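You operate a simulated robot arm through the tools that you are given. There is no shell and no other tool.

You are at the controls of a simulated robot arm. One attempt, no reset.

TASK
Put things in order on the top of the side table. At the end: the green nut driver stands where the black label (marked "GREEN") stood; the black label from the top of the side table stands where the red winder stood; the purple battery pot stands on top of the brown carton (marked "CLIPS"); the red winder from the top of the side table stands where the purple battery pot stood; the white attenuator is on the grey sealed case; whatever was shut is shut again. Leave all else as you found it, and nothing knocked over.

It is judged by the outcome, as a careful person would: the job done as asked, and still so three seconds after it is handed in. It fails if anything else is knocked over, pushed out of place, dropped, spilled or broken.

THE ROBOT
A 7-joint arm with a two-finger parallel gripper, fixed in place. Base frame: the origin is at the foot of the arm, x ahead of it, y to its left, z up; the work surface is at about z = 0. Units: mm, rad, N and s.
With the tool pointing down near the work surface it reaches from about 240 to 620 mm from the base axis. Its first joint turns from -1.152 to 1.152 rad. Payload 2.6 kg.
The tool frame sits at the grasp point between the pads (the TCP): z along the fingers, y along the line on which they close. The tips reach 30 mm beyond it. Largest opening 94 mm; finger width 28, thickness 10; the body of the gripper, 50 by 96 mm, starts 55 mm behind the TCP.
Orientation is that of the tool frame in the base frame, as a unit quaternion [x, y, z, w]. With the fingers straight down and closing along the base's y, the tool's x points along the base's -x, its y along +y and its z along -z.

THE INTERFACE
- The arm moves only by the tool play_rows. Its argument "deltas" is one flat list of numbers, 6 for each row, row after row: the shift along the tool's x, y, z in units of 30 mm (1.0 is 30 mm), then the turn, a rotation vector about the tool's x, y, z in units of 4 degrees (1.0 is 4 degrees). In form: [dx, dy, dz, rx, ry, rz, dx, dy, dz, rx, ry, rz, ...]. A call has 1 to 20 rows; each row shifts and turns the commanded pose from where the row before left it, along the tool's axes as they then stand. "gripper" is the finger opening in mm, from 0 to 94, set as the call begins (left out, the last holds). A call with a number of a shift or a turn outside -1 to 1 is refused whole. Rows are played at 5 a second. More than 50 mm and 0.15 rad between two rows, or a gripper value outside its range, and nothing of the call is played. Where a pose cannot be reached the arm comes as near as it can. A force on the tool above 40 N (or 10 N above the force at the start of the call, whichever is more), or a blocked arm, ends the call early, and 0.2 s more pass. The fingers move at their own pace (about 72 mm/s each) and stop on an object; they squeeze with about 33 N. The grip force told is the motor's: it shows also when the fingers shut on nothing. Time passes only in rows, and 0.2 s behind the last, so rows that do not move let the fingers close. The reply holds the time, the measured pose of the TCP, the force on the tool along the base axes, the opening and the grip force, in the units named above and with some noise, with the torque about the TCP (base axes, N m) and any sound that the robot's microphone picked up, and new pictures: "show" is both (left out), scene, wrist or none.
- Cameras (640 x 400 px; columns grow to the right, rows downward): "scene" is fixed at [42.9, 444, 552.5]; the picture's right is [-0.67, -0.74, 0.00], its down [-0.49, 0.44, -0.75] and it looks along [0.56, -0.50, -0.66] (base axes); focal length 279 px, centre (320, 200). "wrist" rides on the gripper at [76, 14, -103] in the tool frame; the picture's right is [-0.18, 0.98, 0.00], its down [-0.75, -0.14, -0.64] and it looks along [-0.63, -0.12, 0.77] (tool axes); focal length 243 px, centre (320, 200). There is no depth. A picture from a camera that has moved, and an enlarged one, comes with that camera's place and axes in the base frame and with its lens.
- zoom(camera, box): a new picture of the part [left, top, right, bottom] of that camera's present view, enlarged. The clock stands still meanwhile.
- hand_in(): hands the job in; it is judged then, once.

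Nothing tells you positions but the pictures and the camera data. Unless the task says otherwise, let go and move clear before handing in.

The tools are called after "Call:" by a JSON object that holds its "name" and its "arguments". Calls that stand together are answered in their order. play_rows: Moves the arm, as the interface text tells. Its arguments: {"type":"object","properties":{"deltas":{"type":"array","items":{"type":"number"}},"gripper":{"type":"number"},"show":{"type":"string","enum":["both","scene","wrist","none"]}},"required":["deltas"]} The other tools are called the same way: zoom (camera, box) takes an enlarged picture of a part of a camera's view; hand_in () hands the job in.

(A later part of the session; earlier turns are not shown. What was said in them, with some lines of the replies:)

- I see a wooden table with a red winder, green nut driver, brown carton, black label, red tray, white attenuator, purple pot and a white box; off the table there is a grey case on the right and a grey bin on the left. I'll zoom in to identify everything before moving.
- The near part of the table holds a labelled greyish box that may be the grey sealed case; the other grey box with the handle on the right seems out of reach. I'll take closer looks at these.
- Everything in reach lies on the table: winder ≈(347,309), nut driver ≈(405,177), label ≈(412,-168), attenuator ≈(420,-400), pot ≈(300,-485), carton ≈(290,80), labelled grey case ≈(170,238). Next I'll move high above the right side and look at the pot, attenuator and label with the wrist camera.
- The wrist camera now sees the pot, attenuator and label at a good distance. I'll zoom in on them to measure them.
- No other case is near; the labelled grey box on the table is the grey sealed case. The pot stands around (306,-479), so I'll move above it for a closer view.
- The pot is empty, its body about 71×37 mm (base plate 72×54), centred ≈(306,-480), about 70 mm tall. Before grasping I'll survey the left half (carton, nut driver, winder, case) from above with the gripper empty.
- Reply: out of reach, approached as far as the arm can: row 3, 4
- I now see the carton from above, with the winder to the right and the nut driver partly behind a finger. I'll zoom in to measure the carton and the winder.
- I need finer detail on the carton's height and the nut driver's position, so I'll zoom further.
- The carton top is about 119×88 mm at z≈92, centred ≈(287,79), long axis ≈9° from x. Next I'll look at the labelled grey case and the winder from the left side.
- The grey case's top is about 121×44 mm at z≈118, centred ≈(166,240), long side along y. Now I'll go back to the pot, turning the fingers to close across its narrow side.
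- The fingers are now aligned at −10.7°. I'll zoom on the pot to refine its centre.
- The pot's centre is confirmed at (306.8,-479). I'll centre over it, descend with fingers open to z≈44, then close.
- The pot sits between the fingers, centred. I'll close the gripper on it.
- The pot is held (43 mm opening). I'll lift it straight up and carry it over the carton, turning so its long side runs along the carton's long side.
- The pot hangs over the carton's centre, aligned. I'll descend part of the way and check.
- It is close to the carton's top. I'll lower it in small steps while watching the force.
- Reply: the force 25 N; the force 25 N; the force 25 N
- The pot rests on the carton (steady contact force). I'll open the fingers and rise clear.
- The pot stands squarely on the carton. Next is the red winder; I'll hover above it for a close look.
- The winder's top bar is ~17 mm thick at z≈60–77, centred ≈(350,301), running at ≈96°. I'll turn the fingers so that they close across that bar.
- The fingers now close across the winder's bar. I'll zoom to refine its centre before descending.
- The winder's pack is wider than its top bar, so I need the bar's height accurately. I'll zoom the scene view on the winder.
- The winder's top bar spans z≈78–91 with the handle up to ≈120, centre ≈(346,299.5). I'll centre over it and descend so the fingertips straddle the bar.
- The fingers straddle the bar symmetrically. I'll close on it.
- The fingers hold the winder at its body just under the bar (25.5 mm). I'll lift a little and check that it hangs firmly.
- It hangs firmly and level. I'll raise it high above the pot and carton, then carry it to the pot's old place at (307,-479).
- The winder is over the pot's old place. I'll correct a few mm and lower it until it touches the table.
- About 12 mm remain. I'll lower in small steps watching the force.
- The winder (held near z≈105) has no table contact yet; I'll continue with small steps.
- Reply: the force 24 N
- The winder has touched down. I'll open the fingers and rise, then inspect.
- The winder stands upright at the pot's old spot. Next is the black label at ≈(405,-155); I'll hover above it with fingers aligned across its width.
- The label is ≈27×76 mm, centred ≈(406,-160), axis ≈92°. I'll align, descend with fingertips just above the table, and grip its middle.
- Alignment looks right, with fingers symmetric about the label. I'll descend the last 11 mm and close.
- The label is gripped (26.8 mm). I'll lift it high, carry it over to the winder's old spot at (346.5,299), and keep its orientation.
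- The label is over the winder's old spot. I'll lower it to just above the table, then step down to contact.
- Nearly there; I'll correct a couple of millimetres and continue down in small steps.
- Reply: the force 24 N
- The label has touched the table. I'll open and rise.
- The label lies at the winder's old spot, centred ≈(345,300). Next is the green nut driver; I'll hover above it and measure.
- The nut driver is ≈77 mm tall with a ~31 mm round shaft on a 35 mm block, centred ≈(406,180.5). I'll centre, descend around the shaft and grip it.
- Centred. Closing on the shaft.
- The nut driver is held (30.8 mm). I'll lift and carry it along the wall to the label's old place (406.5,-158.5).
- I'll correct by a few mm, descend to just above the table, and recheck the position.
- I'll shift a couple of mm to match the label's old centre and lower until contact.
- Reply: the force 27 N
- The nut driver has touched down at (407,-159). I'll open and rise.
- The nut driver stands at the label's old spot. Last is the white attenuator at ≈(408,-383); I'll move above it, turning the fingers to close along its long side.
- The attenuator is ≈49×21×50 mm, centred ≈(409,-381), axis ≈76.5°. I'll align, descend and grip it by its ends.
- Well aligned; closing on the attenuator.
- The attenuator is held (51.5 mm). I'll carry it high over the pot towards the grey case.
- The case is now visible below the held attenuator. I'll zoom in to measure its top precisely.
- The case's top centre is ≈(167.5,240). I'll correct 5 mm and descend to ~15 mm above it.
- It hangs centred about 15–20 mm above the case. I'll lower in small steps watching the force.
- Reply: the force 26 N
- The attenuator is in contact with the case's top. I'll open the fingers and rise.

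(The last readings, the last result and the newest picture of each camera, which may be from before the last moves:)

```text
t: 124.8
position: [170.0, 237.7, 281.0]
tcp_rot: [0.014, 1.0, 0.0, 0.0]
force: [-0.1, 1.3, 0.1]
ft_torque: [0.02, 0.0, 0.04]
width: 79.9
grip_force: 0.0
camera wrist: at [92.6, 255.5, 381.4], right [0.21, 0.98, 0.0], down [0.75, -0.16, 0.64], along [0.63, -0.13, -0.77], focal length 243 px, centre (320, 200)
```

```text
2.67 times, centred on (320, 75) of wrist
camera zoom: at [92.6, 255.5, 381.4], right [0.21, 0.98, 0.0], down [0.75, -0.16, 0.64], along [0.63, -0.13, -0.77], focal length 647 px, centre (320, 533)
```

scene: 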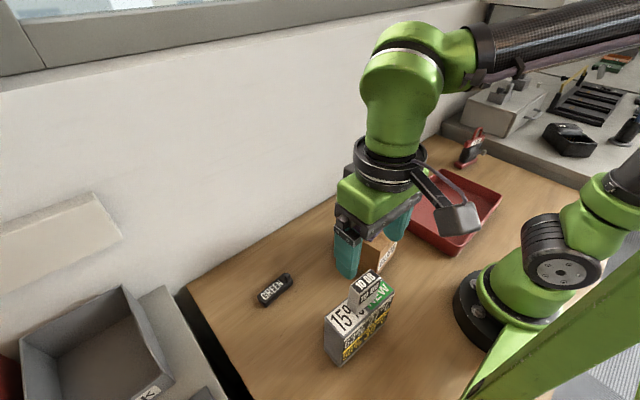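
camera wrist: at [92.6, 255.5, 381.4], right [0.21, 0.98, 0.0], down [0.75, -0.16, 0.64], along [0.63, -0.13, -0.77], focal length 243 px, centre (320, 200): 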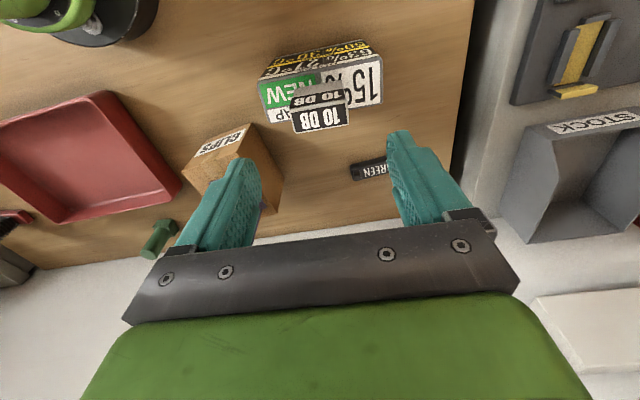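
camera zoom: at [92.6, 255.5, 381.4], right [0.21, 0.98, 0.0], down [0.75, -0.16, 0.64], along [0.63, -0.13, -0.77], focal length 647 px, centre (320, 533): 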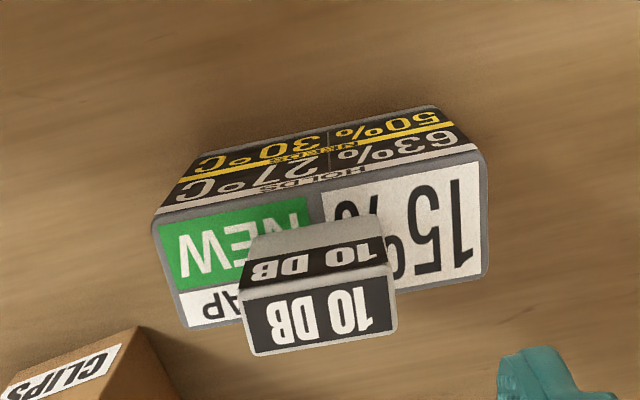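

The attenuator stands on the grey case. I'll move the arm clear to its starting area and inspect everything once more.

Call:
{"name": "play_rows", "arguments": {"deltas": [0, 0, -0.5, 0, 0, 0, -0.77, -0.927, 0, 0, 0, 0, -0.77, -0.927, 0, 0, 0, 0, -0.77, -0.927, 0, 0, 0, 0, -0.77, -0.927, 0, 0, 0, 0, -0.77, -0.927, 0, 0, 0, 0, -0.77, -0.927, 0, 0, 0, 0, -0.77, -0.927, 0, 0, 0, 0, -0.77, -0.927, 0, 0, 0, 0, -0.77, -0.927, 0, 0, 0, 0, -0.77, -0.927, 0, 0, 0, 0, 0, 0, 0, 0, 0, 0]}}

Call:
{"name": "zoom", "arguments": {"camera": "scene", "box": [240, 180, 430, 370]}}

Call:
{"name": "zoom", "arguments": {"camera": "scene", "box": [360, 110, 520, 220]}}

```text
t: 127.4
position: [393.8, -45.5, 294.6]
tcp_rot: [0.012, 1.0, -0.001, 0.0]
force: [-0.1, 0.5, -0.8]
ft_torque: [0.0, 0.02, 0.0]
width: 80.1
grip_force: 0.0
camera wrist: at [317.1, -29.2, 396.2], right [0.21, 0.98, 0.0], down [0.75, -0.16, 0.64], along [0.63, -0.13, -0.77], focal length 243 px, centre (320, 200)
```

scene: 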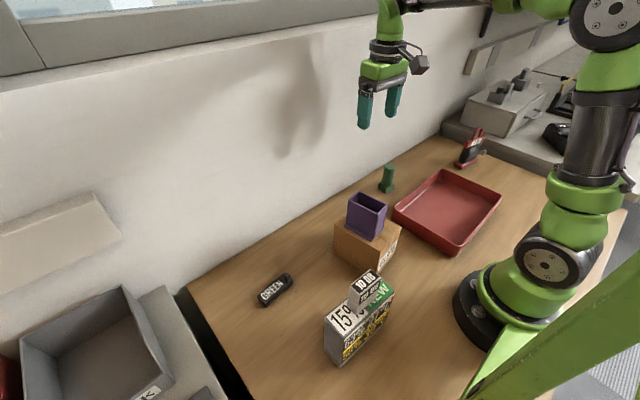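
wrist: 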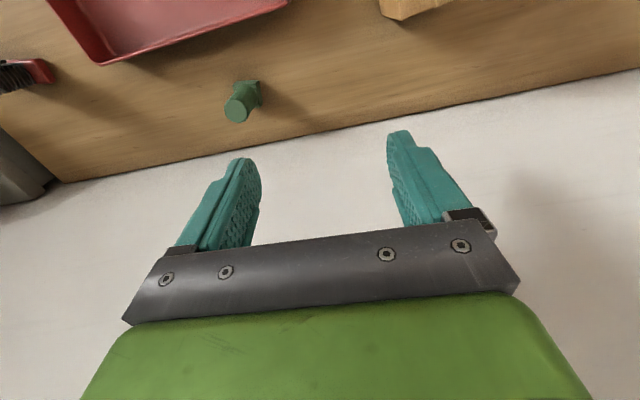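

```text
2.11 times, centred on (335, 275) of scene
camera zoom: at [42.9, 444.0, 552.5], right [-0.67, -0.74, 0.0], down [-0.49, 0.44, -0.75], along [0.56, -0.5, -0.66], focal length 588 px, centre (288, 42)
```

zoom: 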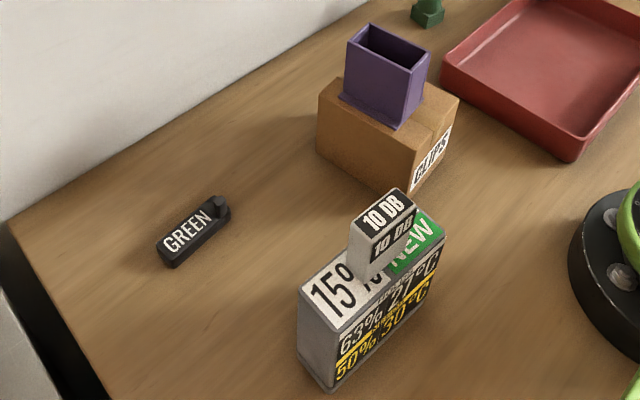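

```text
3.64 times, centred on (440, 165) of scene
camera zoom: at [42.9, 444.0, 552.5], right [-0.67, -0.74, 0.0], down [-0.49, 0.44, -0.75], along [0.56, -0.5, -0.66], focal length 1016 px, centre (-116, 327)
```

zoom: 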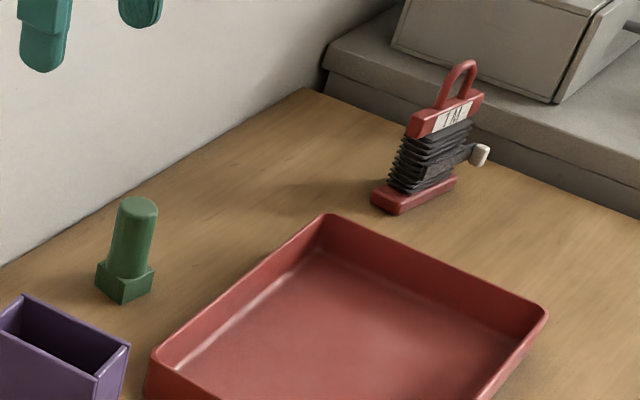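

Everything is in place:
- The purple pot is on the carton.
- The winder is where the pot stood.
- The label is where the winder stood.
- The nut driver is where the label stood.
- The attenuator is on the grey case.

The tray, carton and case look unmoved, nothing was opened, and the arm is clear. I'm handing in.

Call:
{"name": "hand_in", "arguments": {}}

```text
The job is handed in.
```

All five items are where you asked, and I've handed the job in. In the last pictures everything was upright and the arm was clear.

| Item | Where it is now | Centre, mm |
|---|---|---|
| Purple battery pot | On top of the brown "CLIPS" carton, near its middle | (288, 79) |
| Red winder | Where the pot stood | (307, −482); the pot was at (307, −479) |
| Black "GREEN" label | Where the winder stood, lying face up as before | (345, 300); the winder was at (346, 299) |
| Green nut driver | Where the label stood | (407, −159); the label was at (406, −159) |
| White attenuator ("10 DB") | On the grey sealed case, fully supported but about 5 mm off centre | (170, 239) |

These figures come from the camera pictures and arm readings, and are good to a few millimetres.

I took the grey sealed case to be the grey box with the "SWAP / NEW / 15%" labels, the only grey closed box on the table. The other grey box, with the handle, stands off the table on the right, beyond the arm's reach.

I opened nothing, so there was nothing to shut again. The tray, carton and case look unmoved.
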